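You operate a simulated robot arm through the tools that you are given. There is no shell and no other tool. Be economical: measure what you need, move in short steps, check, and stop when the job is done.

You run a simulated robot arm. Do the job below in one go: nothing can be reset, and whatever is moved stays where it is left.

## Task
Clear the teal comb, then pack it and the orange comb in the pockets of their colour.
Fine: cover shut.

It is judged by the outcome, as a careful person would: the job done as asked, and still so three seconds after it is handed in. It fails if anything else is knocked over, pushed out of place, dropped, spilled or broken. A push-on lid holds only when it is set on centred and level and pressed home; a screw cap is set on level and turned clockwise until tight.

## Robot
A 7-joint arm with a two-finger parallel gripper, fixed in place. Base frame: the origin is at the foot of the arm, x ahead of it, y to its left, z up; the work surface is at about z = 0.77. Units: m, degrees, N and s.
With the tool pointing down near the work surface it reaches from about 0.3 to 0.7 m from the base axis. Its first joint turns from -66.0 to 66.0 degrees. Payload 1.57 kg.
Tool frame: the origin (TCP) lies between the finger pads and is the grasp point; the fingertips stand 0.03 m ahead of it; z points along the fingers, y is the line along which they close. The gripper opens to 0.11 m. The fingers are 0.024 m wide and 0.012 m thick; the gripper's body (0.048 by 0.112 m) begins 0.078 m behind the TCP.
Orientation is that of the tool frame in the base frame, as a unit quaternion [w, x, y, z]. With the fingers straight down and closing along the base's y, the tool's x points along the base's -x, its y along +y and its z along -z.

## Interface
- The arm moves only by the tool jog_arm. Its argument "moves" is a list of rows, each a list of 7 numbers: the shift along the base's x, y, z in m, then the turn, a rotation vector about the base's x, y, z in degrees, then the gripper command, from -1 (shut) to 1 (fully open), values between in proportion. In form: [[x, y, z, wx, wy, wz, grip], ...]. A call has 1 to 12 rows; each row is the pose to reach, as a shift and turn from the pose commanded when the call began. Rows are played at 5 a second. More than 0.05 m and 8.6 degrees between two rows, or a gripper value outside its range, and nothing of the call is played. A pose out of reach is approached as far as the arm can. The call stops where the force on the tool passes 40 N (or 10 N more than at its start, if that is more) or the arm is blocked; 0.2 s more then pass. Each finger travels about 0.108 m/s and halts on what it meets, pressing with about 22 N; the grip force reading is that of the motor and also rises with nothing between the fingers. The clock runs only during rows and for 0.2 s after the last one: add rows that repeat a pose to give the fingers time. The reply holds the time, the measured pose of the TCP, the force on the tool along the base axes, the opening and the grip force, in the units named above and with some noise.
- Cameras (640 x 400 px; columns grow to the right, rows downward): "scene" is fixed at [0.1389, -0.387, 1.3966]; the picture's right is [0.88, -0.48, 0.00], its down [-0.34, -0.61, -0.72] and it looks along [0.34, 0.63, -0.70] (base axes); focal length 254 px, centre (320, 200). "wrist" rides on the gripper at [-0.036, 0, -0.08] in the tool frame; the picture's right is [0.00, -1.00, 0.00], its down [0.97, 0.00, -0.24] and it looks along [0.24, 0.00, 0.97] (tool axes); focal length 218 px, centre (320, 200). There is no depth. A picture from a camera that has moved, and an enlarged one, comes with that camera's place and axes in the base frame and with its lens. The place of the scene camera against the robot may be out by one fixed shift of up to 0.018 m in any direction.
- get_image(camera): a new picture of that camera. It takes no simulated time.
- enlarge(camera, box): a new picture of the part [left, top, right, bottom] of that camera's present view, enlarged. It takes no simulated time.
- close_job(): hands the job in; it is judged then, once.

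Work in short steps. Places have to be worked out from the pictures, the camera data and where the tool is seen: move nearer, look again, correct. Check each grasp and each placing, and mend what went wrong. You have 120 turns and 84 pictures in all, those below and enlarged ones among them. Open the gripper and draw the arm clear of the work before you hand the job in, unless the task says otherwise; then end with one line.

The tools are called after "Emit:" by a JSON object that holds its "name" and its "arguments". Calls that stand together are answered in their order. jog_arm: Moves the arm, as the interface text tells. Its arguments: {"type":"object","properties":{"moves":{"type":"array","items":{"type":"array","items":{"type":"number"}}}},"required":["moves"]} The other tools are called the same way: get_image (camera) takes a picture; enlarge (camera, box) takes an enlarged picture of a part of a camera's view; close_job () hands the job in.

At the start:

```text
clock: 0.0
tcp_pos: [0.4358, -0.0257, 1.1457]
orientation: [-0.001, 0.0, 1.0, -0.001]
wrist_force: [0.1, 0.5, -0.7]
grip_width: 0.1099
finger_force: 0.0
```

scene: 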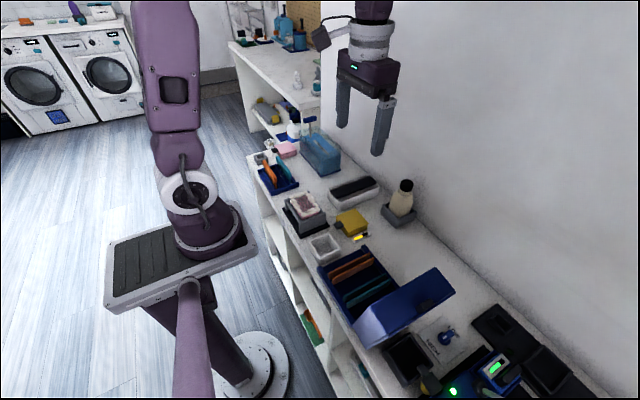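
wrist: 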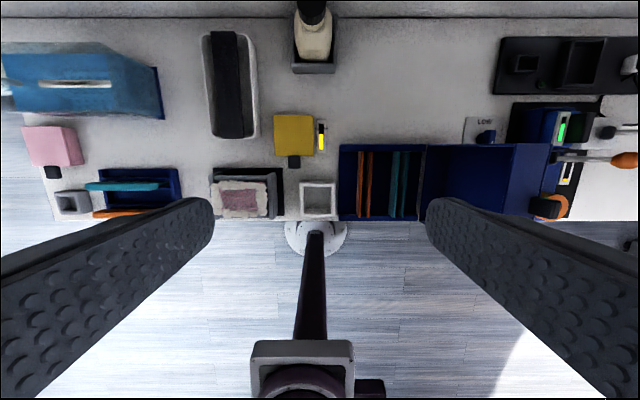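

I'll look closer at the bench: combs, the box with cover, and the gadgets around it.

Emit:
{"name": "enlarge", "arguments": {"camera": "wrist", "box": [0, 100, 280, 230]}}

Emit:
{"name": "enlarge", "arguments": {"camera": "wrist", "box": [260, 90, 640, 230]}}

Emit:
{"name": "enlarge", "arguments": {"camera": "scene", "box": [300, 230, 580, 400]}}

Emit:
{"name": "enlarge", "arguments": {"camera": "scene", "box": [240, 90, 420, 260]}}

```text
2.29 times, centred on (140, 165) of wrist
camera zoom: at [0.4704, -0.0258, 1.2257], right [0.0, -1.0, 0.0], down [-0.97, 0.0, 0.24], along [-0.24, 0.0, -0.97], focal length 499 px, centre (731, 280)
```

zoom: 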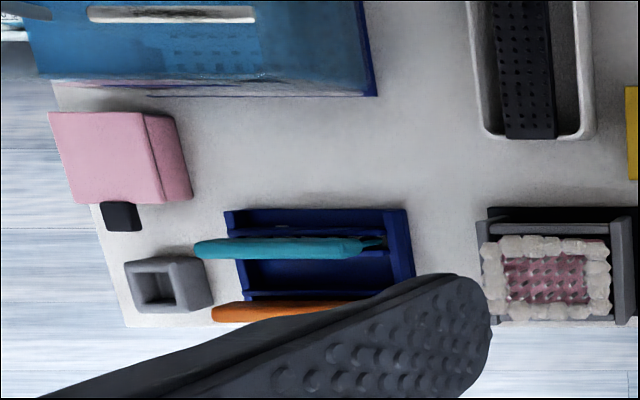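

```text
1.68 times, centred on (450, 160) of wrist
camera zoom: at [0.4704, -0.0258, 1.2257], right [0.0, -1.0, 0.0], down [-0.97, 0.0, 0.24], along [-0.24, 0.0, -0.97], focal length 368 px, centre (101, 267)
```

zoom: 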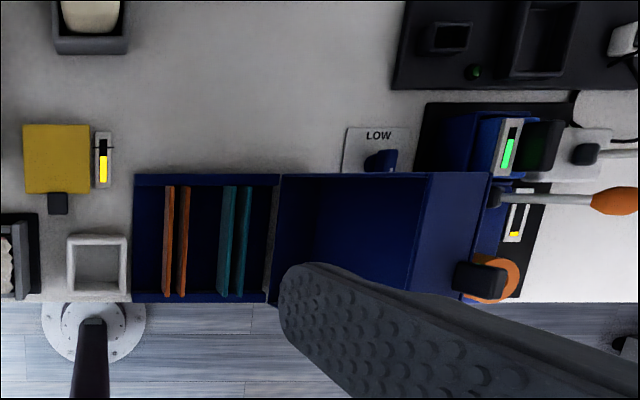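

```text
2.29 times, centred on (440, 315) of scene
camera zoom: at [0.1389, -0.387, 1.3966], right [0.88, -0.48, 0.0], down [-0.34, -0.61, -0.72], along [0.34, 0.63, -0.7], focal length 580 px, centre (46, -63)
```

zoom: 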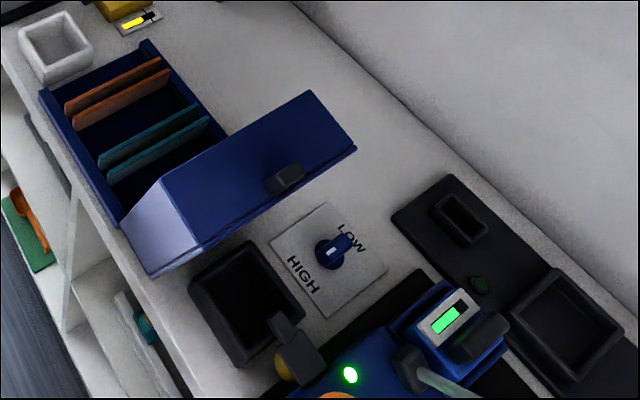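

```text
2.35 times, centred on (330, 175) of scene
camera zoom: at [0.1389, -0.387, 1.3966], right [0.88, -0.48, 0.0], down [-0.34, -0.61, -0.72], along [0.34, 0.63, -0.7], focal length 597 px, centre (296, 259)
```

zoom: 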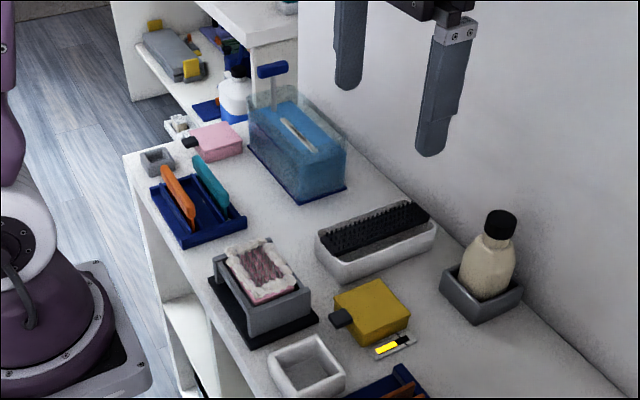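

The combs sit in the blue rack at about y≈0.37, and the box with its cover raised is at y≈-0.15. I move over the rack for a closer look at the combs.

Emit:
{"name": "jog_arm", "arguments": {"moves": [[-0.005, 0.045, -0.01, 0, 0, 0, 1], [-0.01, 0.09, -0.02, 0, 0, 0, 1], [-0.015, 0.135, -0.03, 0, 0, 0, 1], [-0.02, 0.18, -0.04, 0, 0, 0, 1], [-0.025, 0.225, -0.05, 0, 0, 0, 1], [-0.03, 0.27, -0.06, 0, 0, 0, 1], [-0.035, 0.315, -0.07, 0, 0, 0, 1], [-0.04, 0.36, -0.08, 0, 0, 0, 1]]}}

Emit:
{"name": "get_image", "arguments": {"camera": "wrist"}}

```text
clock: 1.8
tcp_pos: [0.3944, 0.335, 1.0661]
orientation: [0.0, 0.001, 1.0, 0.0]
wrist_force: [0.2, 0.7, -0.4]
grip_width: 0.1099
finger_force: 0.1
```

```text
77 pictures are left
camera wrist: at [0.4298, 0.3356, 1.1451], right [0.0, -1.0, 0.0], down [-0.97, 0.0, 0.24], along [-0.24, 0.0, -0.97], focal length 218 px, centre (320, 200)
```

wrist: 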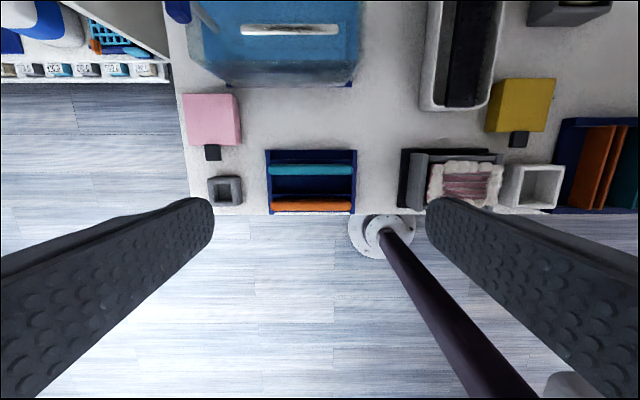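

Emit:
{"name": "enlarge", "arguments": {"camera": "wrist", "box": [200, 80, 400, 220]}}

Emit:
{"name": "enlarge", "arguments": {"camera": "scene", "box": [250, 120, 330, 200]}}

Emit:
{"name": "enlarge", "arguments": {"camera": "wrist", "box": [380, 60, 640, 220]}}

```text
2.86 times, centred on (300, 150) of wrist
camera zoom: at [0.4298, 0.3356, 1.1451], right [0.0, -1.0, 0.0], down [-0.97, 0.0, 0.24], along [-0.24, 0.0, -0.97], focal length 624 px, centre (377, 343)
```

zoom: 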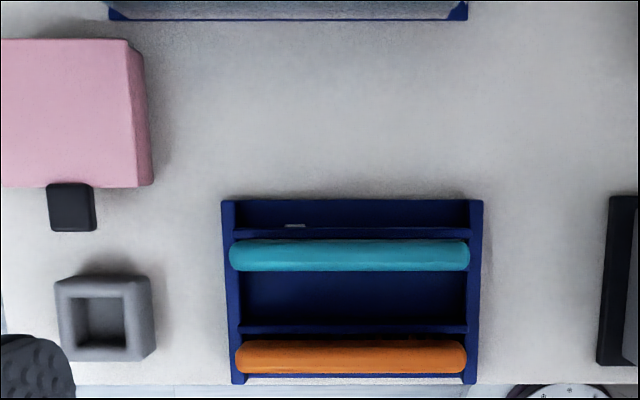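

```text
5.00 times, centred on (290, 160) of scene
camera zoom: at [0.1388, -0.387, 1.3966], right [0.88, -0.48, 0.0], down [-0.34, -0.61, -0.72], along [0.34, 0.63, -0.7], focal length 1269 px, centre (470, 400)
```

zoom: 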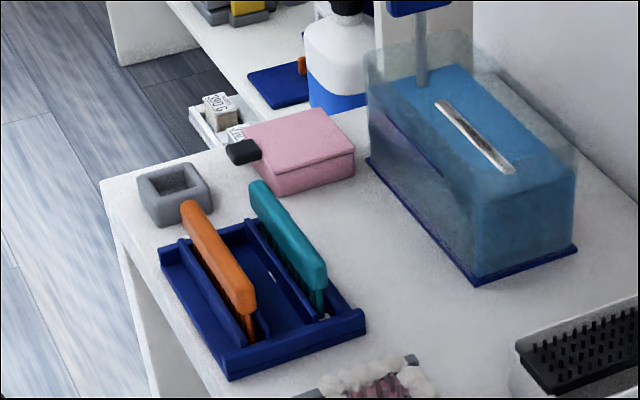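

```text
2.46 times, centred on (510, 140) of wrist
camera zoom: at [0.4298, 0.3356, 1.1451], right [0.0, -1.0, 0.0], down [-0.97, 0.0, 0.24], along [-0.24, 0.0, -0.97], focal length 537 px, centre (-148, 348)
```

zoom: 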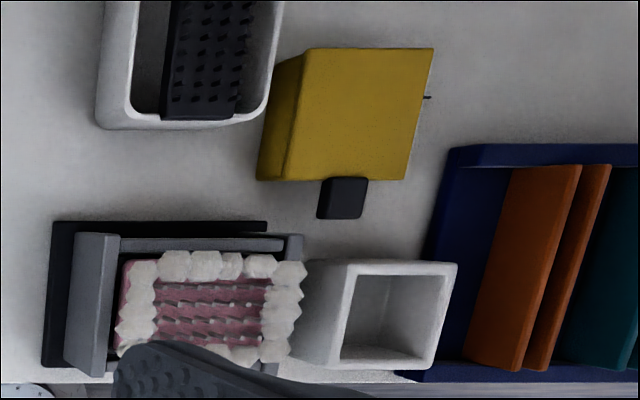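

Enlargements seem to be re-rendered with real detail, so I zoom in harder on the combs, tank, bristle tray and pink/white item.

Emit:
{"name": "enlarge", "arguments": {"camera": "scene", "box": [262, 148, 302, 178]}}

Emit:
{"name": "enlarge", "arguments": {"camera": "scene", "box": [280, 170, 384, 240]}}

Emit:
{"name": "enlarge", "arguments": {"camera": "scene", "box": [420, 300, 580, 400]}}

```text
13.33 times, centred on (282, 163) of scene
camera zoom: at [0.1388, -0.387, 1.3966], right [0.88, -0.48, 0.0], down [-0.34, -0.61, -0.72], along [0.34, 0.63, -0.7], focal length 3383 px, centre (827, 693)
```

zoom: 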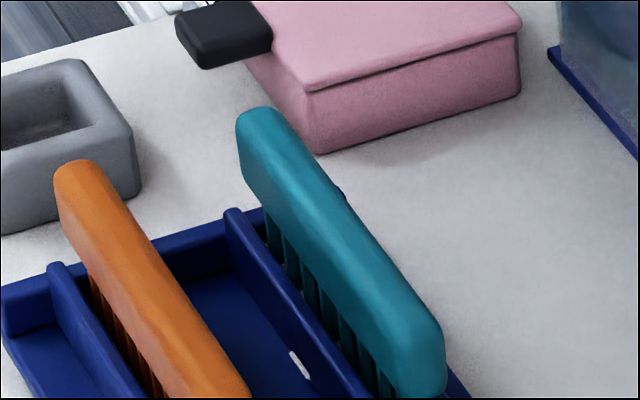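

```text
5.71 times, centred on (332, 205) of scene
camera zoom: at [0.1388, -0.387, 1.3966], right [0.88, -0.48, 0.0], down [-0.34, -0.61, -0.72], along [0.34, 0.63, -0.7], focal length 1450 px, centre (251, 171)
```

zoom: 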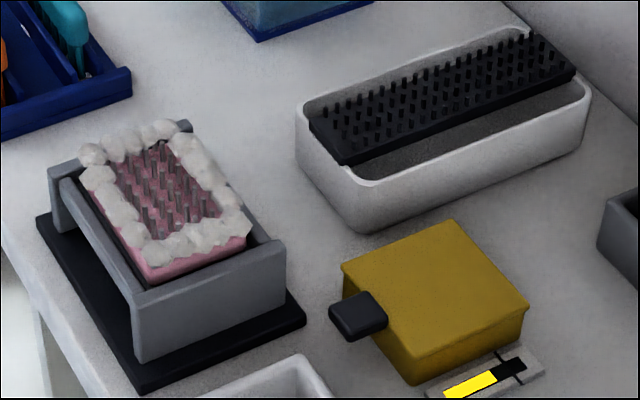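

```text
4.00 times, centred on (500, 350) of scene
camera zoom: at [0.1388, -0.387, 1.3966], right [0.88, -0.48, 0.0], down [-0.34, -0.61, -0.72], along [0.34, 0.63, -0.7], focal length 1015 px, centre (-400, -400)
```

zoom: 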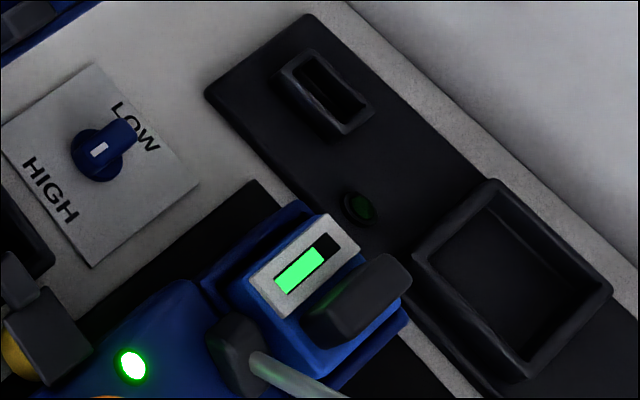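

The black bristle strip over the white tray looks like the comb-clearing station. I turn the gripper 90° (to close along x) while lowering above the teal comb at about (0.398, 0.35), then look.

Emit:
{"name": "jog_arm", "arguments": {"moves": [[0, 0, -0.01, 0, 0, 8.2, 1], [0, 0.003, -0.02, 0, 0, 16.4, 0.6], [0, 0.006, -0.03, 0, 0, 24.6, 0.4], [0.001, 0.008, -0.04, 0, 0, 32.8, 0.2], [0.001, 0.01, -0.05, 0, 0, 41, 0], [0.002, 0.012, -0.06, 0, 0, 49.2, 0], [0.002, 0.014, -0.07, 0, 0, 57.4, 0], [0.003, 0.015, -0.08, 0, 0, 65.6, 0], [0.003, 0.015, -0.09, 0, 0, 73.8, 0], [0.003, 0.015, -0.1, 0, 0, 82, 0], [0.003, 0.015, -0.11, 0, 0, 90, 0], [0.003, 0.015, -0.12, 0, 0, 90, 0]]}}

Emit:
{"name": "get_image", "arguments": {"camera": "wrist"}}

Emit:
{"name": "enlarge", "arguments": {"camera": "scene", "box": [230, 90, 350, 180]}}

```text
clock: 4.4
tcp_pos: [0.3983, 0.3491, 0.9462]
orientation: [0.0, 0.708, -0.707, 0.0]
wrist_force: [0.4, 1.0, 0.2]
grip_width: 0.055
finger_force: 0.0
```

```text
70 pictures are left
camera wrist: at [0.3972, 0.3854, 1.0257], right [1.0, 0.0, 0.0], down [0.0, -0.97, 0.24], along [0.0, -0.24, -0.97], focal length 218 px, centre (320, 200)
```

wrist: 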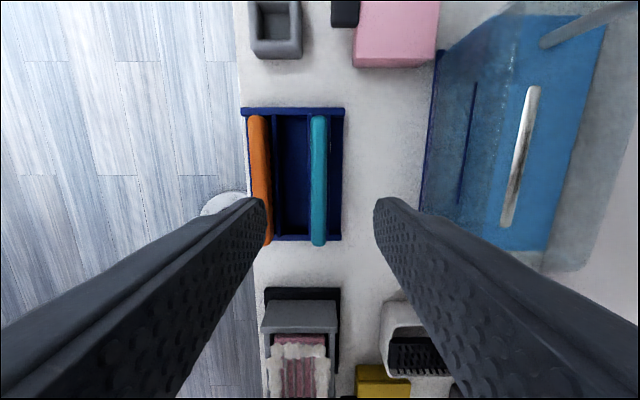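

```text
4.44 times, centred on (290, 135) of scene
camera zoom: at [0.1389, -0.387, 1.3966], right [0.88, -0.48, 0.0], down [-0.34, -0.61, -0.72], along [0.34, 0.63, -0.7], focal length 1128 px, centre (453, 489)
```

zoom: 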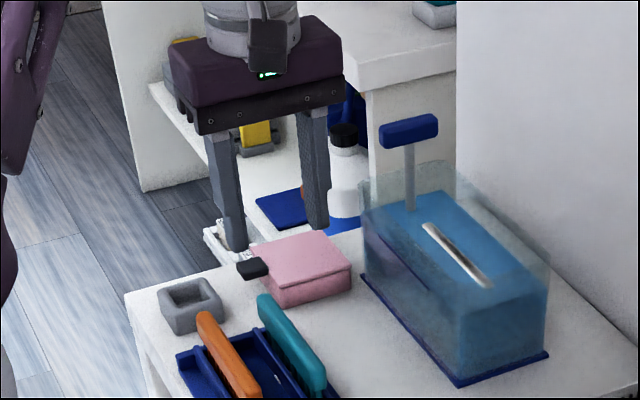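

Teal spine lies right under the TCP (x≈0.397, y 0.29–0.41, centre 0.35). I descend partway to refine the height.

Emit:
{"name": "jog_arm", "arguments": {"moves": [[-0.001, 0.001, -0.04, 0, 0, 0, -0.05], [-0.001, 0.001, -0.076, 0, 0, 0, -0.1], [-0.001, 0.001, -0.076, 0, 0, 0, -0.1]]}}

Emit:
{"name": "get_image", "arguments": {"camera": "wrist"}}

Emit:
{"name": "enlarge", "arguments": {"camera": "scene", "box": [250, 130, 314, 190]}}

```text
clock: 5.2
tcp_pos: [0.3979, 0.3523, 0.87]
orientation: [0.0, 0.707, -0.707, 0.0]
wrist_force: [0.2, 0.7, -0.1]
grip_width: 0.0495
finger_force: 0.0
```

```text
68 pictures are left
camera wrist: at [0.3962, 0.3876, 0.9489], right [1.0, 0.0, 0.0], down [0.0, -0.97, 0.24], along [0.0, -0.24, -0.97], focal length 218 px, centre (320, 200)
```

wrist: 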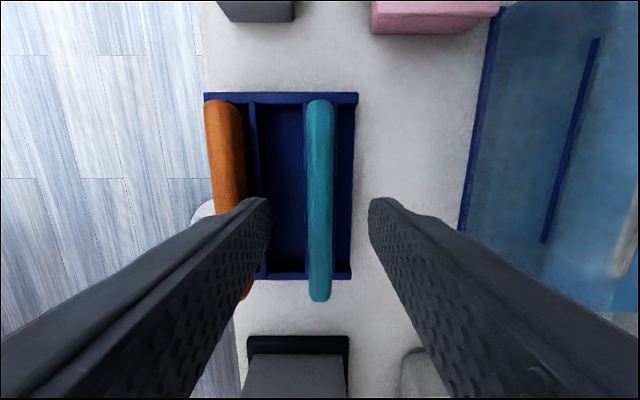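

```text
6.67 times, centred on (282, 160) of scene
camera zoom: at [0.1389, -0.387, 1.3966], right [0.88, -0.48, 0.0], down [-0.34, -0.61, -0.72], along [0.34, 0.63, -0.7], focal length 1691 px, centre (573, 467)
```

zoom: 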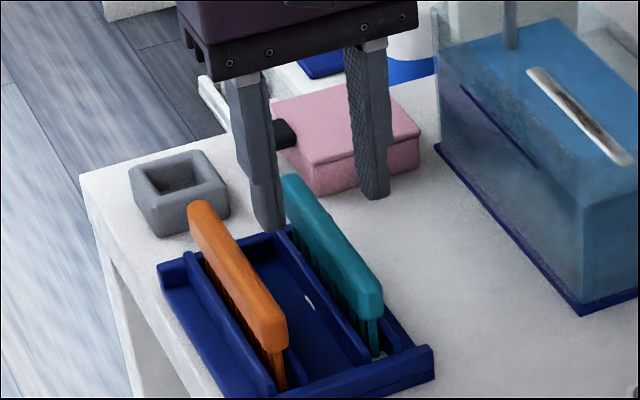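

Two-height triangulation gives spine top z≈0.826, length 0.122, centre y≈0.350. I lower so the fingertips are at ≈0.803 and close.

Emit:
{"name": "jog_arm", "arguments": {"moves": [[-0.001, -0.002, -0.02, 0, 0, 0, -0.1], [-0.001, -0.002, -0.037, 0, 0, 0, -0.1], [-0.001, -0.002, -0.037, 0, 0, 0, -1], [-0.001, -0.002, -0.037, 0, 0, 0, -1], [-0.001, -0.002, -0.037, 0, 0, 0, -1]]}}

```text
clock: 6.4
tcp_pos: [0.3972, 0.3491, 0.8336]
orientation: [0.001, -0.706, 0.708, 0.0]
wrist_force: [0.3, 0.3, -0.9]
grip_width: 0.0141
finger_force: 22.0
```

Gripped at 14 mm width. I lift straight up about 0.12 m and look.

Emit:
{"name": "jog_arm", "arguments": {"moves": [[0, 0, 0.02, 0, 0, 0, -1], [0, 0, 0.05, 0, 0, 0, -1], [0, 0, 0.09, 0, 0, 0, -1], [0, 0, 0.13, 0, 0, 0, -1], [0, 0, 0.13, 0, 0, 0, -1]]}}

Emit:
{"name": "enlarge", "arguments": {"camera": "scene", "box": [250, 90, 330, 180]}}

Emit:
{"name": "get_image", "arguments": {"camera": "wrist"}}

```text
clock: 7.6
tcp_pos: [0.397, 0.3481, 0.9636]
orientation: [0.001, -0.707, 0.707, 0.0]
wrist_force: [-0.1, -0.1, -0.8]
grip_width: 0.0144
finger_force: 21.7
```

```text
4.44 times, centred on (290, 135) of scene
camera zoom: at [0.1389, -0.387, 1.3966], right [0.88, -0.48, 0.0], down [-0.34, -0.61, -0.72], along [0.34, 0.63, -0.7], focal length 1128 px, centre (453, 489)
```

zoom: 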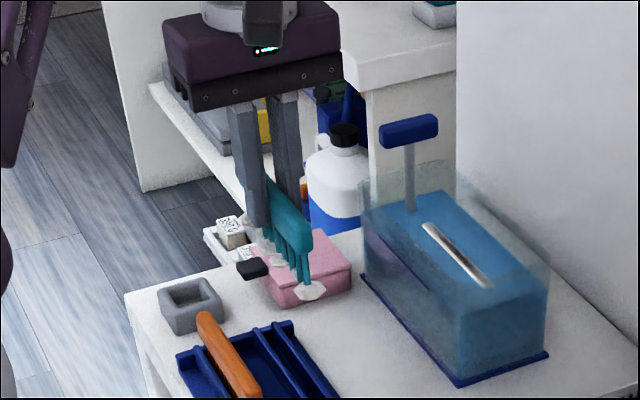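

```text
65 pictures are left
camera wrist: at [0.3959, 0.3839, 1.0429], right [1.0, 0.0, 0.0], down [0.0, -0.97, 0.24], along [0.0, -0.24, -0.97], focal length 218 px, centre (320, 200)
```

wrist: 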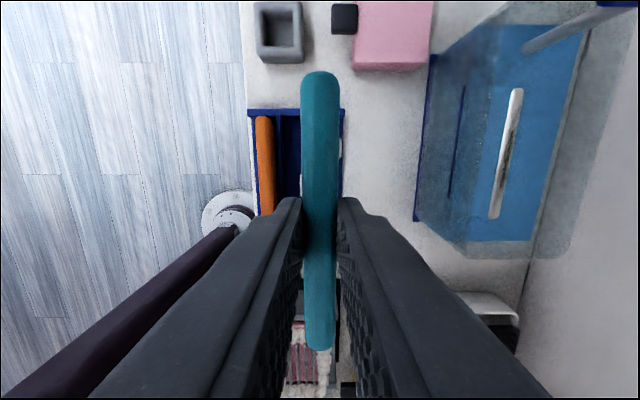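

White fluff is caught in the teal comb's teeth. I look closer.

Emit:
{"name": "enlarge", "arguments": {"camera": "scene", "box": [298, 125, 328, 160]}}

Emit:
{"name": "enlarge", "arguments": {"camera": "scene", "box": [325, 170, 385, 215]}}

```text
11.43 times, centred on (313, 142) of scene
camera zoom: at [0.1389, -0.387, 1.3966], right [0.88, -0.48, 0.0], down [-0.34, -0.61, -0.72], along [0.34, 0.63, -0.7], focal length 2900 px, centre (400, 857)
```

zoom: 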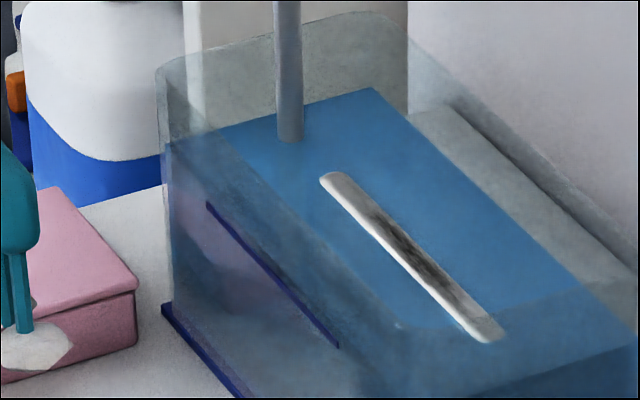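

```text
8.89 times, centred on (355, 192) of scene
camera zoom: at [0.1389, -0.387, 1.3966], right [0.88, -0.48, 0.0], down [-0.34, -0.61, -0.72], along [0.34, 0.63, -0.7], focal length 2255 px, centre (9, 267)
```

zoom: 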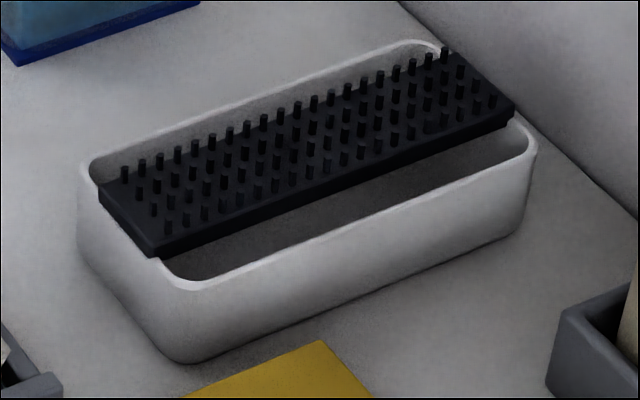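

Fluff is confirmed, and the strip is 18×4 bristles running along x, open tray on its -y side. I carry the comb away from the tank, turn back to the default yaw (comb along x) and go to look at the strip from above.

Emit:
{"name": "jog_arm", "arguments": {"moves": [[0, -0.02, 0.01, 0, 0, -8.2, -1], [0, -0.04, 0.02, 0, 0, -16.4, -1], [0, -0.06, 0.03, 0, 0, -24.6, -1], [0.005, -0.08, 0.035, 0, 0, -32.8, -1], [0.01, -0.1, 0.04, 0, 0, -41, -1], [0.02, -0.12, 0.04, 0, 0, -49.2, -1], [0.03, -0.14, 0.04, 0, 0, -57.4, -1], [0.04, -0.16, 0.04, 0, 0, -65.6, -1], [0.05, -0.18, 0.04, 0, 0, -73.8, -1], [0.06, -0.2, 0.04, 0, 0, -82, -1], [0.07, -0.216, 0.04, 0, 0, -90, -1], [0.09, -0.216, 0.04, 0, 0, -90, -1]]}}

Emit:
{"name": "get_image", "arguments": {"camera": "wrist"}}

Emit:
{"name": "enlarge", "arguments": {"camera": "scene", "box": [300, 100, 420, 220]}}

```text
clock: 10.2
tcp_pos: [0.4874, 0.1311, 1.0036]
orientation: [0.0, 0.001, 1.0, 0.0]
wrist_force: [-0.4, -0.4, -1.6]
grip_width: 0.014
finger_force: 21.8
```

```text
62 pictures are left
camera wrist: at [0.5218, 0.1317, 1.0825], right [0.0, -1.0, 0.0], down [-0.97, 0.0, 0.24], along [-0.24, 0.0, -0.97], focal length 218 px, centre (320, 200)
```

wrist: 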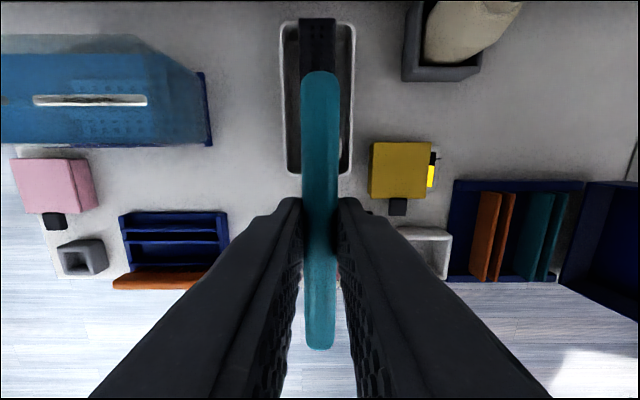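

```text
3.33 times, centred on (360, 160) of scene
camera zoom: at [0.1389, -0.387, 1.3966], right [0.88, -0.48, 0.0], down [-0.34, -0.61, -0.72], along [0.34, 0.63, -0.7], focal length 846 px, centre (187, 333)
```

zoom: 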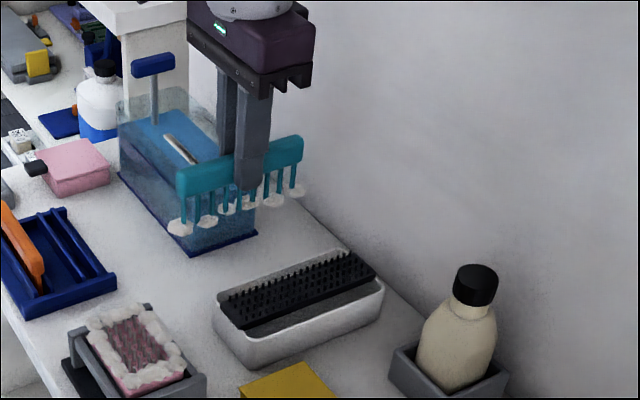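

The strip is centred at y≈0.132 (width ≈0.036) and x≈0.485–0.645. I move to just beside it on the +y side, lower to z 0.90, and check tip height in the scene view.

Emit:
{"name": "jog_arm", "arguments": {"moves": [[0.04, 0.02, 0, 0, 0, 0, -1], [0.079, 0.042, 0, 0, 0, 0, -1], [0.079, 0.042, -0.05, 0, 0, 0, -1], [0.079, 0.042, -0.1, 0, 0, 0, -1], [0.079, 0.042, -0.1, 0, 0, 0, -1]]}}

Emit:
{"name": "enlarge", "arguments": {"camera": "scene", "box": [310, 140, 400, 210]}}

Emit:
{"name": "get_image", "arguments": {"camera": "wrist"}}

```text
clock: 11.4
tcp_pos: [0.5659, 0.1739, 0.9025]
orientation: [0.0, 0.0, 1.0, 0.0]
wrist_force: [0.5, 0.5, -0.3]
grip_width: 0.014
finger_force: 22.1
```

```text
5.71 times, centred on (355, 175) of scene
camera zoom: at [0.1389, -0.387, 1.3966], right [0.88, -0.48, 0.0], down [-0.34, -0.61, -0.72], along [0.34, 0.63, -0.7], focal length 1450 px, centre (120, 343)
```

zoom: 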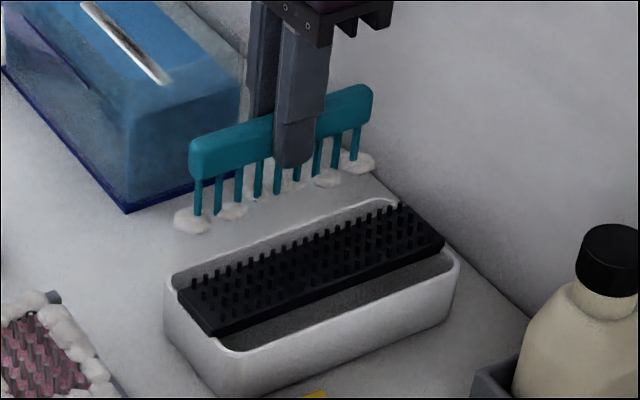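

```text
59 pictures are left
camera wrist: at [0.6002, 0.1748, 0.9818], right [0.0, -1.0, 0.0], down [-0.97, 0.0, 0.24], along [-0.24, 0.0, -0.97], focal length 218 px, centre (320, 200)
```

wrist: 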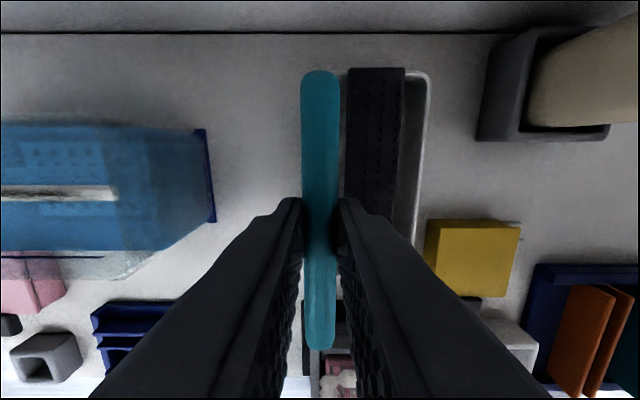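

Teeth tips sit ≈0.0585 below the TCP; bristle tops are about 0.82–0.825. I lower at y≈0.160 to bring tips into bristle depth, then sweep toward -y in small steps and lift.

Emit:
{"name": "jog_arm", "arguments": {"moves": [[0, -0.012, -0.012, 0, 0, 0, -1], [0, -0.012, -0.025, 0, 0, 0, -1], [0, -0.02, -0.025, 0, 0, 0, -1], [0, -0.028, -0.025, 0, 0, 0, -1], [0, -0.036, -0.025, 0, 0, 0, -1], [0, -0.044, -0.025, 0, 0, 0, -1], [0, -0.052, -0.025, 0, 0, 0, -1], [0, -0.06, -0.025, 0, 0, 0, -1], [0, -0.068, -0.025, 0, 0, 0, -1], [0, -0.068, -0.025, 0, 0, 0, -1]]}}

Emit:
{"name": "enlarge", "arguments": {"camera": "scene", "box": [310, 140, 400, 210]}}

```text
clock: 13.6
tcp_pos: [0.5647, 0.1063, 0.8788]
orientation: [0.001, 0.0, 1.0, 0.0]
wrist_force: [1.2, 0.3, 11.7]
grip_width: 0.0256
finger_force: 22.4
```

```text
5.71 times, centred on (355, 175) of scene
camera zoom: at [0.1387, -0.387, 1.3966], right [0.88, -0.48, 0.0], down [-0.34, -0.61, -0.72], along [0.34, 0.63, -0.7], focal length 1450 px, centre (120, 343)
```

zoom: 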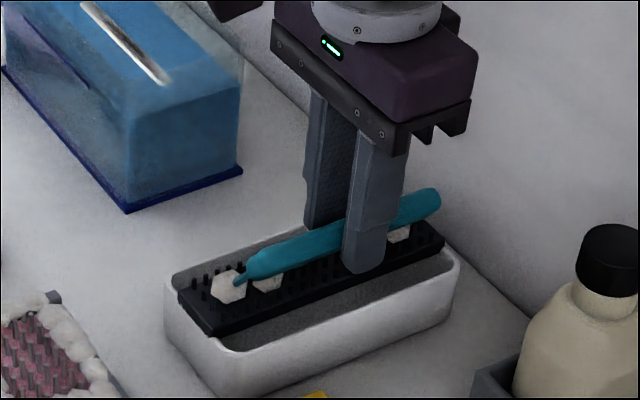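

The comb rolled in the grip (teeth held back by the bristles, width now 26 mm). I move back slightly toward +y and lift to see the state.

Emit:
{"name": "jog_arm", "arguments": {"moves": [[0, 0.008, 0.004, 0, 0, 0, -1], [0, 0.014, 0.015, 0, 0, 0, -1], [0, 0.014, 0.035, 0, 0, 0, -1], [0, 0.014, 0.06, 0, 0, 0, -1], [0, 0.014, 0.08, 0, 0, 0, -1]]}}

Emit:
{"name": "enlarge", "arguments": {"camera": "scene", "box": [310, 130, 410, 210]}}

Emit:
{"name": "get_image", "arguments": {"camera": "wrist"}}

```text
clock: 14.8
tcp_pos: [0.5655, 0.1204, 0.9584]
orientation: [0.0, 0.0, 1.0, 0.0]
wrist_force: [0.2, -0.5, -0.6]
grip_width: 0.014
finger_force: 22.0
```

```text
5.00 times, centred on (360, 170) of scene
camera zoom: at [0.1389, -0.387, 1.3966], right [0.88, -0.48, 0.0], down [-0.34, -0.61, -0.72], along [0.34, 0.63, -0.7], focal length 1269 px, centre (120, 350)
```

zoom: 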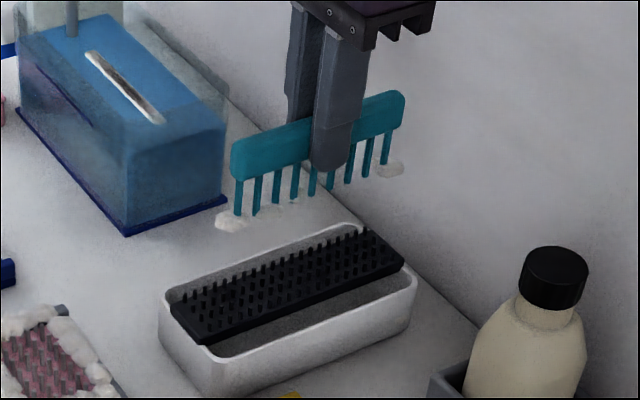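

```text
56 pictures are left
camera wrist: at [0.6003, 0.1202, 1.0375], right [0.0, -1.0, 0.0], down [-0.97, 0.0, 0.24], along [-0.24, 0.0, -0.97], focal length 218 px, centre (320, 200)
```

wrist: 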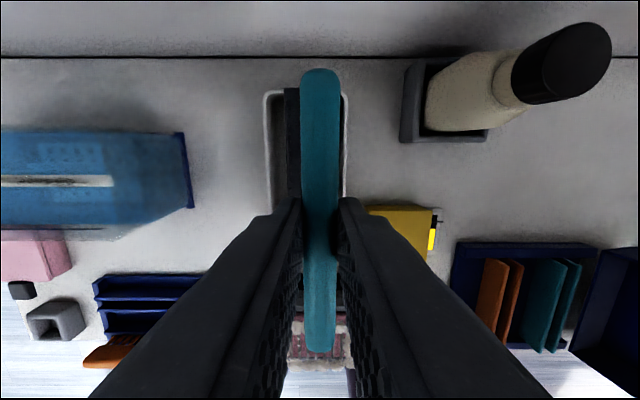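

The comb squared itself up again, and there's clearly less fluff. I zoom in on what remains.

Emit:
{"name": "enlarge", "arguments": {"camera": "scene", "box": [350, 145, 394, 180]}}

```text
11.43 times, centred on (372, 162) of scene
camera zoom: at [0.1389, -0.387, 1.3966], right [0.88, -0.48, 0.0], down [-0.34, -0.61, -0.72], along [0.34, 0.63, -0.7], focal length 2900 px, centre (-274, 629)
```

zoom: 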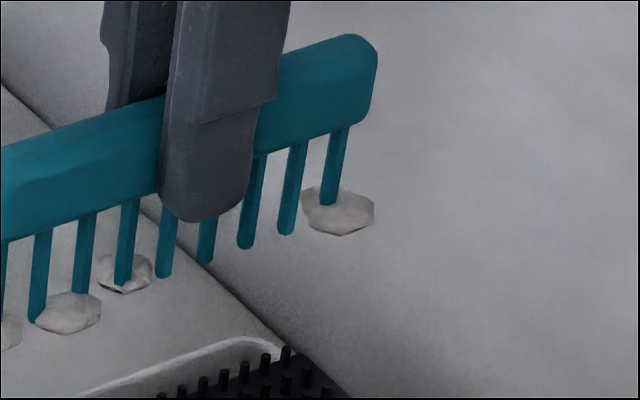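

Four teeth still carry fluff. I repeat the stroke about 2 mm shallower, with a small x offset.

Emit:
{"name": "jog_arm", "arguments": {"moves": [[0.003, 0.042, -0.03, 0, 0, 0, -1], [0.003, 0.042, -0.06, 0, 0, 0, -1], [0.003, 0.042, -0.0785, 0, 0, 0, -1], [0.003, 0.035, -0.0785, 0, 0, 0, -1], [0.003, 0.028, -0.0785, 0, 0, 0, -1], [0.003, 0.021, -0.0785, 0, 0, 0, -1], [0.003, 0.014, -0.0785, 0, 0, 0, -1], [0.003, 0.007, -0.0785, 0, 0, 0, -1], [0.003, 0, -0.0785, 0, 0, 0, -1], [0.003, -0.007, -0.0785, 0, 0, 0, -1], [0.003, -0.014, -0.0785, 0, 0, 0, -1], [0.003, -0.02, -0.0785, 0, 0, 0, -1]]}}

Emit:
{"name": "jog_arm", "arguments": {"moves": [[0, 0.006, 0.006, 0, 0, 0, -1], [0, 0.01, 0.02, 0, 0, 0, -1], [0, 0.02, 0.05, 0, 0, 0, -1], [0, 0.02, 0.08, 0, 0, 0, -1], [0, 0.02, 0.08, 0, 0, 0, -1]]}}

Emit:
{"name": "enlarge", "arguments": {"camera": "scene", "box": [340, 145, 396, 185]}}

```text
refused: row 1 steps farther than a row can; nothing moved
```

```text
clock: 16.0
tcp_pos: [0.5668, 0.1408, 1.0381]
orientation: [0.0, -0.001, 1.0, 0.0]
wrist_force: [-0.3, 0.1, 0.0]
grip_width: 0.0141
finger_force: 22.2
```

```text
10.00 times, centred on (368, 165) of scene
camera zoom: at [0.1389, -0.387, 1.3966], right [0.88, -0.48, 0.0], down [-0.34, -0.61, -0.72], along [0.34, 0.63, -0.7], focal length 2537 px, centre (-160, 550)
```

zoom: 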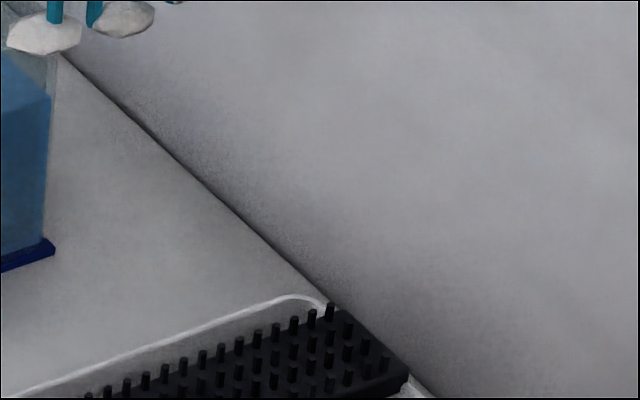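

The first call was refused (row too long) and the arm only rose harmlessly. I redo the approach from here to y≈0.162, z≈0.90.

Emit:
{"name": "jog_arm", "arguments": {"moves": [[0.001, 0.021, -0.04, 0, 0, 0, -1], [0.001, 0.021, -0.085, 0, 0, 0, -1], [0.001, 0.021, -0.13, 0, 0, 0, -1], [0.001, 0.021, -0.158, 0, 0, 0, -1]]}}

```text
clock: 17.0
tcp_pos: [0.5672, 0.162, 0.8795]
orientation: [-0.001, -0.001, 1.0, 0.001]
wrist_force: [-1.1, 0.5, -0.6]
grip_width: 0.014
finger_force: 21.7
```

Free at stroke height beside the strip; now the sweep.

Emit:
{"name": "jog_arm", "arguments": {"moves": [[0, -0.007, 0, 0, 0, 0, -1], [0, -0.014, 0, 0, 0, 0, -1], [0, -0.021, 0, 0, 0, 0, -1], [0, -0.028, 0, 0, 0, 0, -1], [0, -0.035, 0, 0, 0, 0, -1], [0, -0.042, 0, 0, 0, 0, -1], [0, -0.049, 0, 0, 0, 0, -1], [0, -0.056, 0, 0, 0, 0, -1], [0, -0.06, 0.01, 0, 0, 0, -1], [0, -0.06, 0.03, 0, 0, 0, -1], [0, -0.06, 0.06, 0, 0, 0, -1], [0, -0.05, 0.08, 0, 0, 0, -1]]}}

Emit:
{"name": "enlarge", "arguments": {"camera": "scene", "box": [336, 145, 400, 185]}}

```text
clock: 19.6
tcp_pos: [0.5661, 0.1125, 0.9614]
orientation: [0.0, 0.0, 1.0, -0.001]
wrist_force: [-0.3, -0.6, -0.2]
grip_width: 0.0135
finger_force: 21.9
```

```text
10.00 times, centred on (368, 165) of scene
camera zoom: at [0.1388, -0.387, 1.3966], right [0.88, -0.48, 0.0], down [-0.34, -0.61, -0.72], along [0.34, 0.63, -0.7], focal length 2537 px, centre (-160, 550)
```

zoom: 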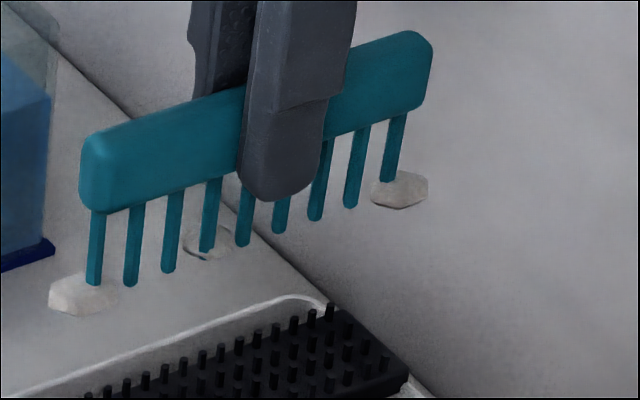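

Remaining: both end teeth and a bit at the fourth. I do a stroke the other way (+y), a touch deeper.

Emit:
{"name": "jog_arm", "arguments": {"moves": [[0, -0.008, -0.04, 0, 0, 0, -1], [0, -0.01, -0.083, 0, 0, 0, -1], [0, -0.003, -0.083, 0, 0, 0, -1], [0, 0.004, -0.083, 0, 0, 0, -1], [0, 0.011, -0.083, 0, 0, 0, -1], [0, 0.018, -0.083, 0, 0, 0, -1], [0, 0.025, -0.083, 0, 0, 0, -1], [0, 0.032, -0.083, 0, 0, 0, -1], [0, 0.039, -0.083, 0, 0, 0, -1], [0, 0.046, -0.083, 0, 0, 0, -1], [0, 0.052, -0.083, 0, 0, 0, -1]]}}

Emit:
{"name": "enlarge", "arguments": {"camera": "scene", "box": [310, 140, 400, 210]}}

```text
clock: 22.0
tcp_pos: [0.5668, 0.165, 0.8757]
orientation: [0.0, 0.0, 1.0, 0.001]
wrist_force: [0.3, 0.5, -1.2]
grip_width: 0.0141
finger_force: 22.0
```

```text
5.71 times, centred on (355, 175) of scene
camera zoom: at [0.1389, -0.387, 1.3966], right [0.88, -0.48, 0.0], down [-0.34, -0.61, -0.72], along [0.34, 0.63, -0.7], focal length 1450 px, centre (120, 343)
```

zoom: 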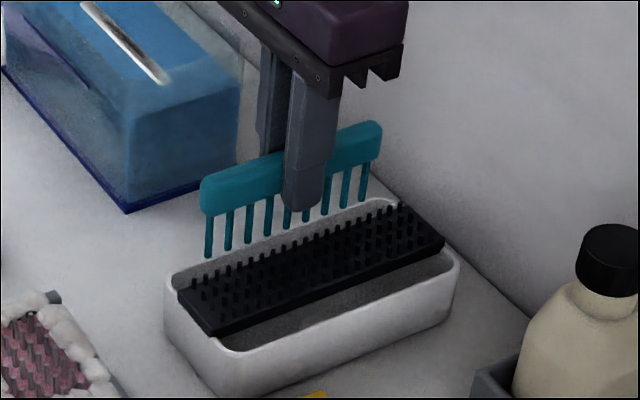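

Looks clean now. I lift and inspect closely.

Emit:
{"name": "jog_arm", "arguments": {"moves": [[0, 0, 0.03, 0, 0, 0, -1], [0, -0.03, 0.06, 0, 0, 0, -1], [0, -0.05, 0.085, 0, 0, 0, -1], [0, -0.05, 0.085, 0, 0, 0, -1]]}}

Emit:
{"name": "enlarge", "arguments": {"camera": "scene", "box": [336, 145, 400, 185]}}

Emit:
{"name": "enlarge", "arguments": {"camera": "scene", "box": [320, 170, 400, 220]}}

```text
clock: 23.0
tcp_pos: [0.5667, 0.1132, 0.9641]
orientation: [0.0, 0.0, 1.0, 0.0]
wrist_force: [-0.5, -0.3, 0.0]
grip_width: 0.0139
finger_force: 21.6
```

```text
10.00 times, centred on (368, 165) of scene
camera zoom: at [0.1388, -0.387, 1.3966], right [0.88, -0.48, 0.0], down [-0.34, -0.61, -0.72], along [0.34, 0.63, -0.7], focal length 2537 px, centre (-160, 550)
```

zoom: 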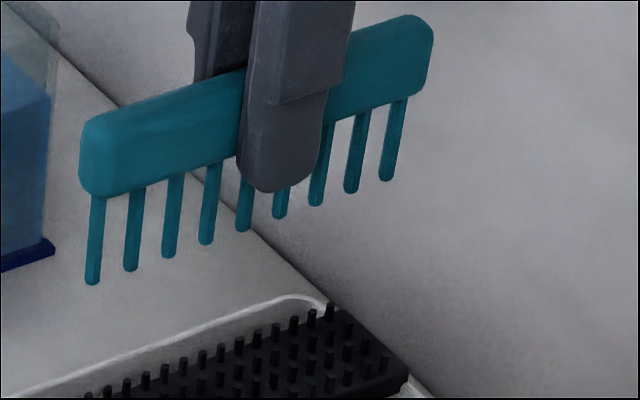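

```text
8.00 times, centred on (360, 195) of scene
camera zoom: at [0.1388, -0.387, 1.3966], right [0.88, -0.48, 0.0], down [-0.34, -0.61, -0.72], along [0.34, 0.63, -0.7], focal length 2030 px, centre (0, 240)
```

zoom: 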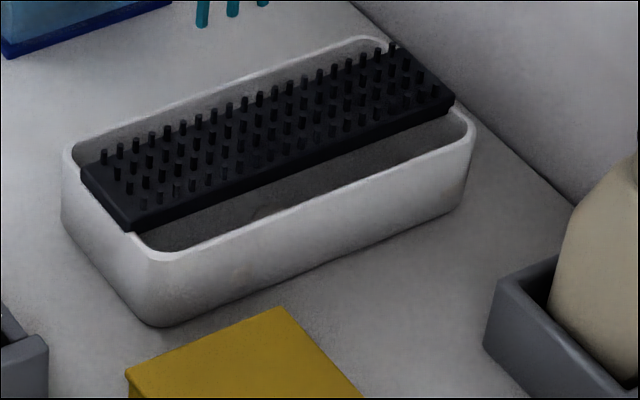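

Comb is clean, tray undisturbed. Now I carry it over to the box and look down at the pockets from just beside them.

Emit:
{"name": "jog_arm", "arguments": {"moves": [[-0.04, 0, 0.015, 0, 0, 0, -1], [-0.08, -0.01, 0.03, 0, 0, 0, -1], [-0.12, -0.035, 0.04, 0, 0, 0, -1], [-0.15, -0.07, 0.04, 0, 0, 0, -1], [-0.17, -0.11, 0.04, 0, 0, 0, -1], [-0.172, -0.155, 0.04, 0, 0, 0, -1], [-0.172, -0.2, 0.04, 0, 0, 0, -1], [-0.172, -0.2, 0.04, 0, 0, 0, -1]]}}

Emit:
{"name": "get_image", "arguments": {"camera": "wrist"}}

Emit:
{"name": "enlarge", "arguments": {"camera": "wrist", "box": [300, 60, 520, 210]}}

Emit:
{"name": "enlarge", "arguments": {"camera": "scene", "box": [300, 230, 470, 360]}}

```text
clock: 24.8
tcp_pos: [0.3944, -0.087, 1.0027]
orientation: [0.0, 0.0, 1.0, 0.0]
wrist_force: [0.2, 0.0, 0.0]
grip_width: 0.0139
finger_force: 21.7
```

```text
49 pictures are left
camera wrist: at [0.43, -0.0872, 1.0811], right [0.0, -1.0, 0.0], down [-0.97, 0.0, 0.24], along [-0.24, 0.0, -0.97], focal length 218 px, centre (320, 200)
```

wrist: 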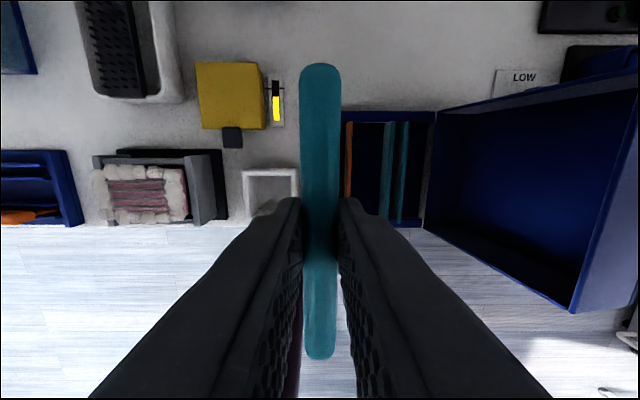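

```text
2.67 times, centred on (410, 135) of wrist
camera zoom: at [0.43, -0.0872, 1.0811], right [0.0, -1.0, 0.0], down [-0.97, 0.0, 0.24], along [-0.24, 0.0, -0.97], focal length 582 px, centre (80, 373)
```

zoom: 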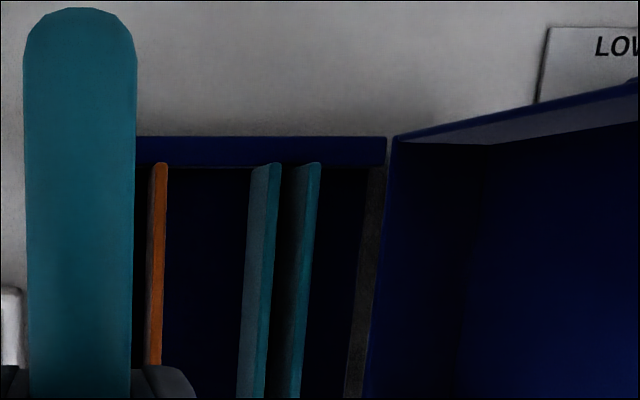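

```text
3.08 times, centred on (385, 295) of scene
camera zoom: at [0.1388, -0.387, 1.3966], right [0.88, -0.48, 0.0], down [-0.34, -0.61, -0.72], along [0.34, 0.63, -0.7], focal length 781 px, centre (120, -92)
```

zoom: 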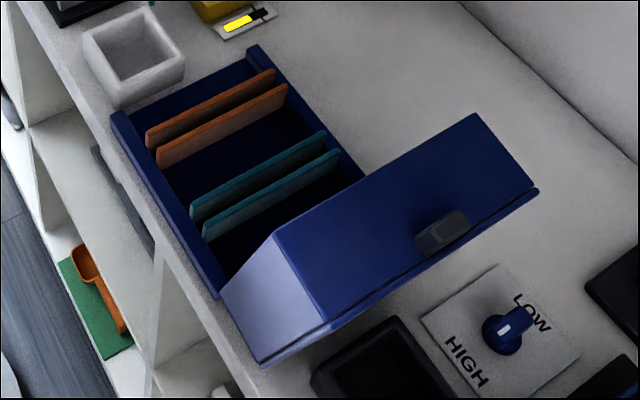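

Pocket plates run along x, as does the comb. I lower and shift a little to get a second view for triangulating the teal pocket's place and height.

Emit:
{"name": "jog_arm", "arguments": {"moves": [[-0.015, 0.01, -0.03, 0, 0, 0, -1], [-0.03, 0.02, -0.07, 0, 0, 0, -1], [-0.03, 0.02, -0.09, 0, 0, 0, -1], [-0.03, 0.02, -0.09, 0, 0, 0, -1]]}}

Emit:
{"name": "enlarge", "arguments": {"camera": "wrist", "box": [330, 20, 590, 210]}}

```text
clock: 25.8
tcp_pos: [0.364, -0.0662, 0.9118]
orientation: [0.0, 0.0, 1.0, -0.001]
wrist_force: [0.1, 0.2, 0.1]
grip_width: 0.0141
finger_force: 21.7
```

```text
2.11 times, centred on (460, 115) of wrist
camera zoom: at [0.4001, -0.0669, 0.9907], right [0.0, -1.0, 0.0], down [-0.97, 0.0, 0.24], along [-0.24, 0.0, -0.97], focal length 460 px, centre (25, 379)
```

zoom: 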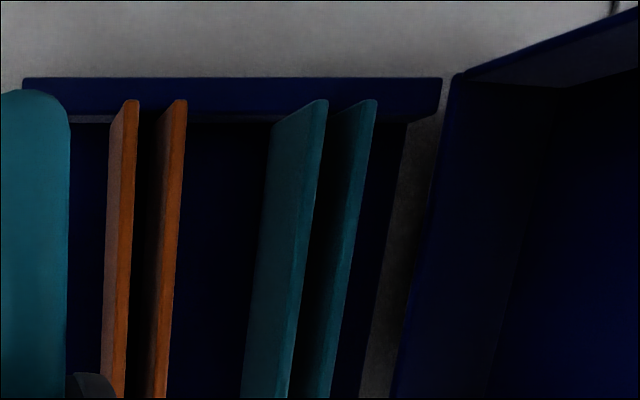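

Triangulated: plate tops z≈0.802, teal gap centre y≈-0.1845 (13.5 mm wide), orange gap y≈-0.1153, plate mid x≈0.395. I move the comb above the teal pocket and partly lower.

Emit:
{"name": "jog_arm", "arguments": {"moves": [[0.01, -0.04, 0, 0, 0, 0, -1], [0.02, -0.08, 0, 0, 0, 0, -1], [0.03, -0.1183, 0, 0, 0, 0, -1], [0.03, -0.1183, -0.03, 0, 0, 0, -1], [0.03, -0.1183, -0.048, 0, 0, 0, -1], [0.03, -0.1183, -0.048, 0, 0, 0, -1]]}}

Emit:
{"name": "enlarge", "arguments": {"camera": "scene", "box": [310, 235, 430, 325]}}

Emit:
{"name": "get_image", "arguments": {"camera": "wrist"}}

```text
clock: 27.2
tcp_pos: [0.3948, -0.1864, 0.8642]
orientation: [0.0, 0.0, 1.0, 0.0]
wrist_force: [0.2, 0.9, -0.5]
grip_width: 0.0141
finger_force: 21.5
```

```text
4.44 times, centred on (370, 280) of scene
camera zoom: at [0.1389, -0.387, 1.3966], right [0.88, -0.48, 0.0], down [-0.34, -0.61, -0.72], along [0.34, 0.63, -0.7], focal length 1128 px, centre (98, -156)
```

zoom: 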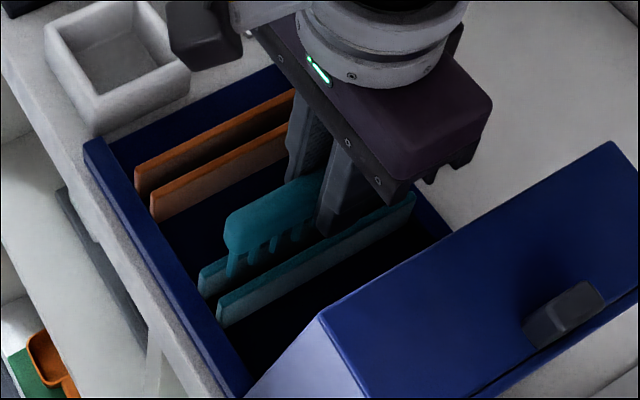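

```text
44 pictures are left
camera wrist: at [0.4299, -0.1856, 0.9435], right [0.0, -1.0, 0.0], down [-0.97, 0.0, 0.24], along [-0.24, 0.0, -0.97], focal length 218 px, centre (320, 200)
```

wrist: 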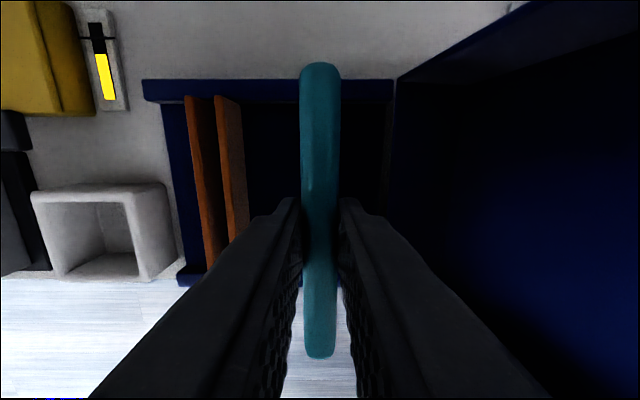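

I zoom on the tooth tips versus the plates.

Emit:
{"name": "enlarge", "arguments": {"camera": "scene", "box": [340, 275, 388, 310]}}

```text
11.43 times, centred on (364, 292) of scene
camera zoom: at [0.1389, -0.387, 1.3966], right [0.88, -0.48, 0.0], down [-0.34, -0.61, -0.72], along [0.34, 0.63, -0.7], focal length 2900 px, centre (-183, -857)
```

zoom: 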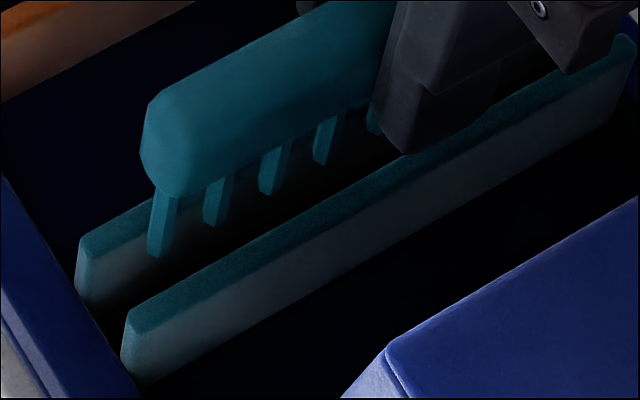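

Tips are ~1 cm above the plate tops by my estimate, and may be slightly to -y of centre. I lower 5 mm and re-check both views.

Emit:
{"name": "jog_arm", "arguments": {"moves": [[0, 0, -0.005, 0, 0, 0, -1], [0, 0, -0.006, 0, 0, 0, -1], [0, 0, -0.006, 0, 0, 0, -1]]}}

Emit:
{"name": "enlarge", "arguments": {"camera": "scene", "box": [340, 275, 388, 310]}}

Emit:
{"name": "enlarge", "arguments": {"camera": "wrist", "box": [140, 50, 400, 210]}}

```text
clock: 28.0
tcp_pos: [0.396, -0.1847, 0.858]
orientation: [0.0, 0.0, 1.0, 0.0]
wrist_force: [-0.5, 0.5, -0.4]
grip_width: 0.0136
finger_force: 21.5
```

```text
11.43 times, centred on (364, 292) of scene
camera zoom: at [0.1389, -0.387, 1.3966], right [0.88, -0.48, 0.0], down [-0.34, -0.61, -0.72], along [0.34, 0.63, -0.7], focal length 2900 px, centre (-183, -857)
```

zoom: 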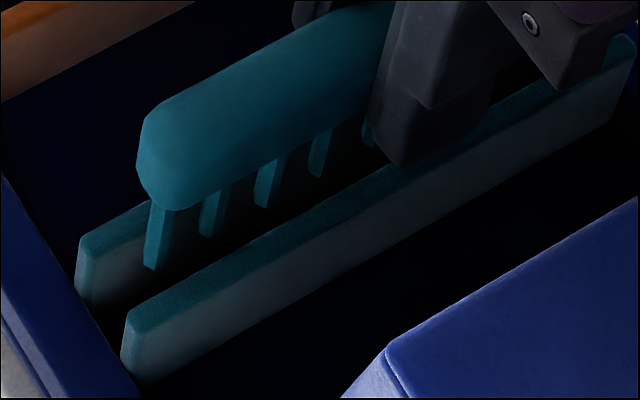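

```text
2.46 times, centred on (270, 130) of wrist
camera zoom: at [0.4298, -0.1853, 0.9376], right [0.0, -1.0, 0.0], down [-0.97, 0.0, 0.24], along [-0.24, 0.0, -0.97], focal length 537 px, centre (443, 372)
```

zoom: 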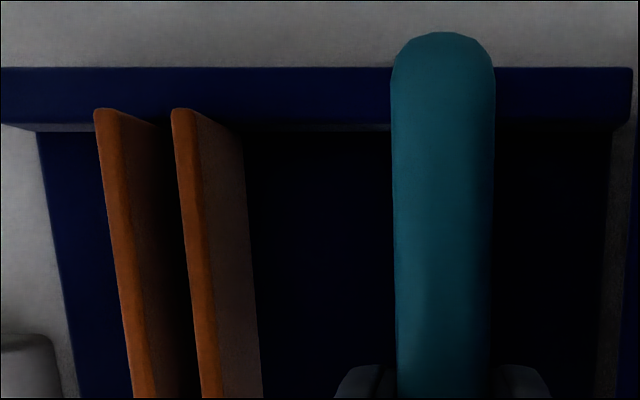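

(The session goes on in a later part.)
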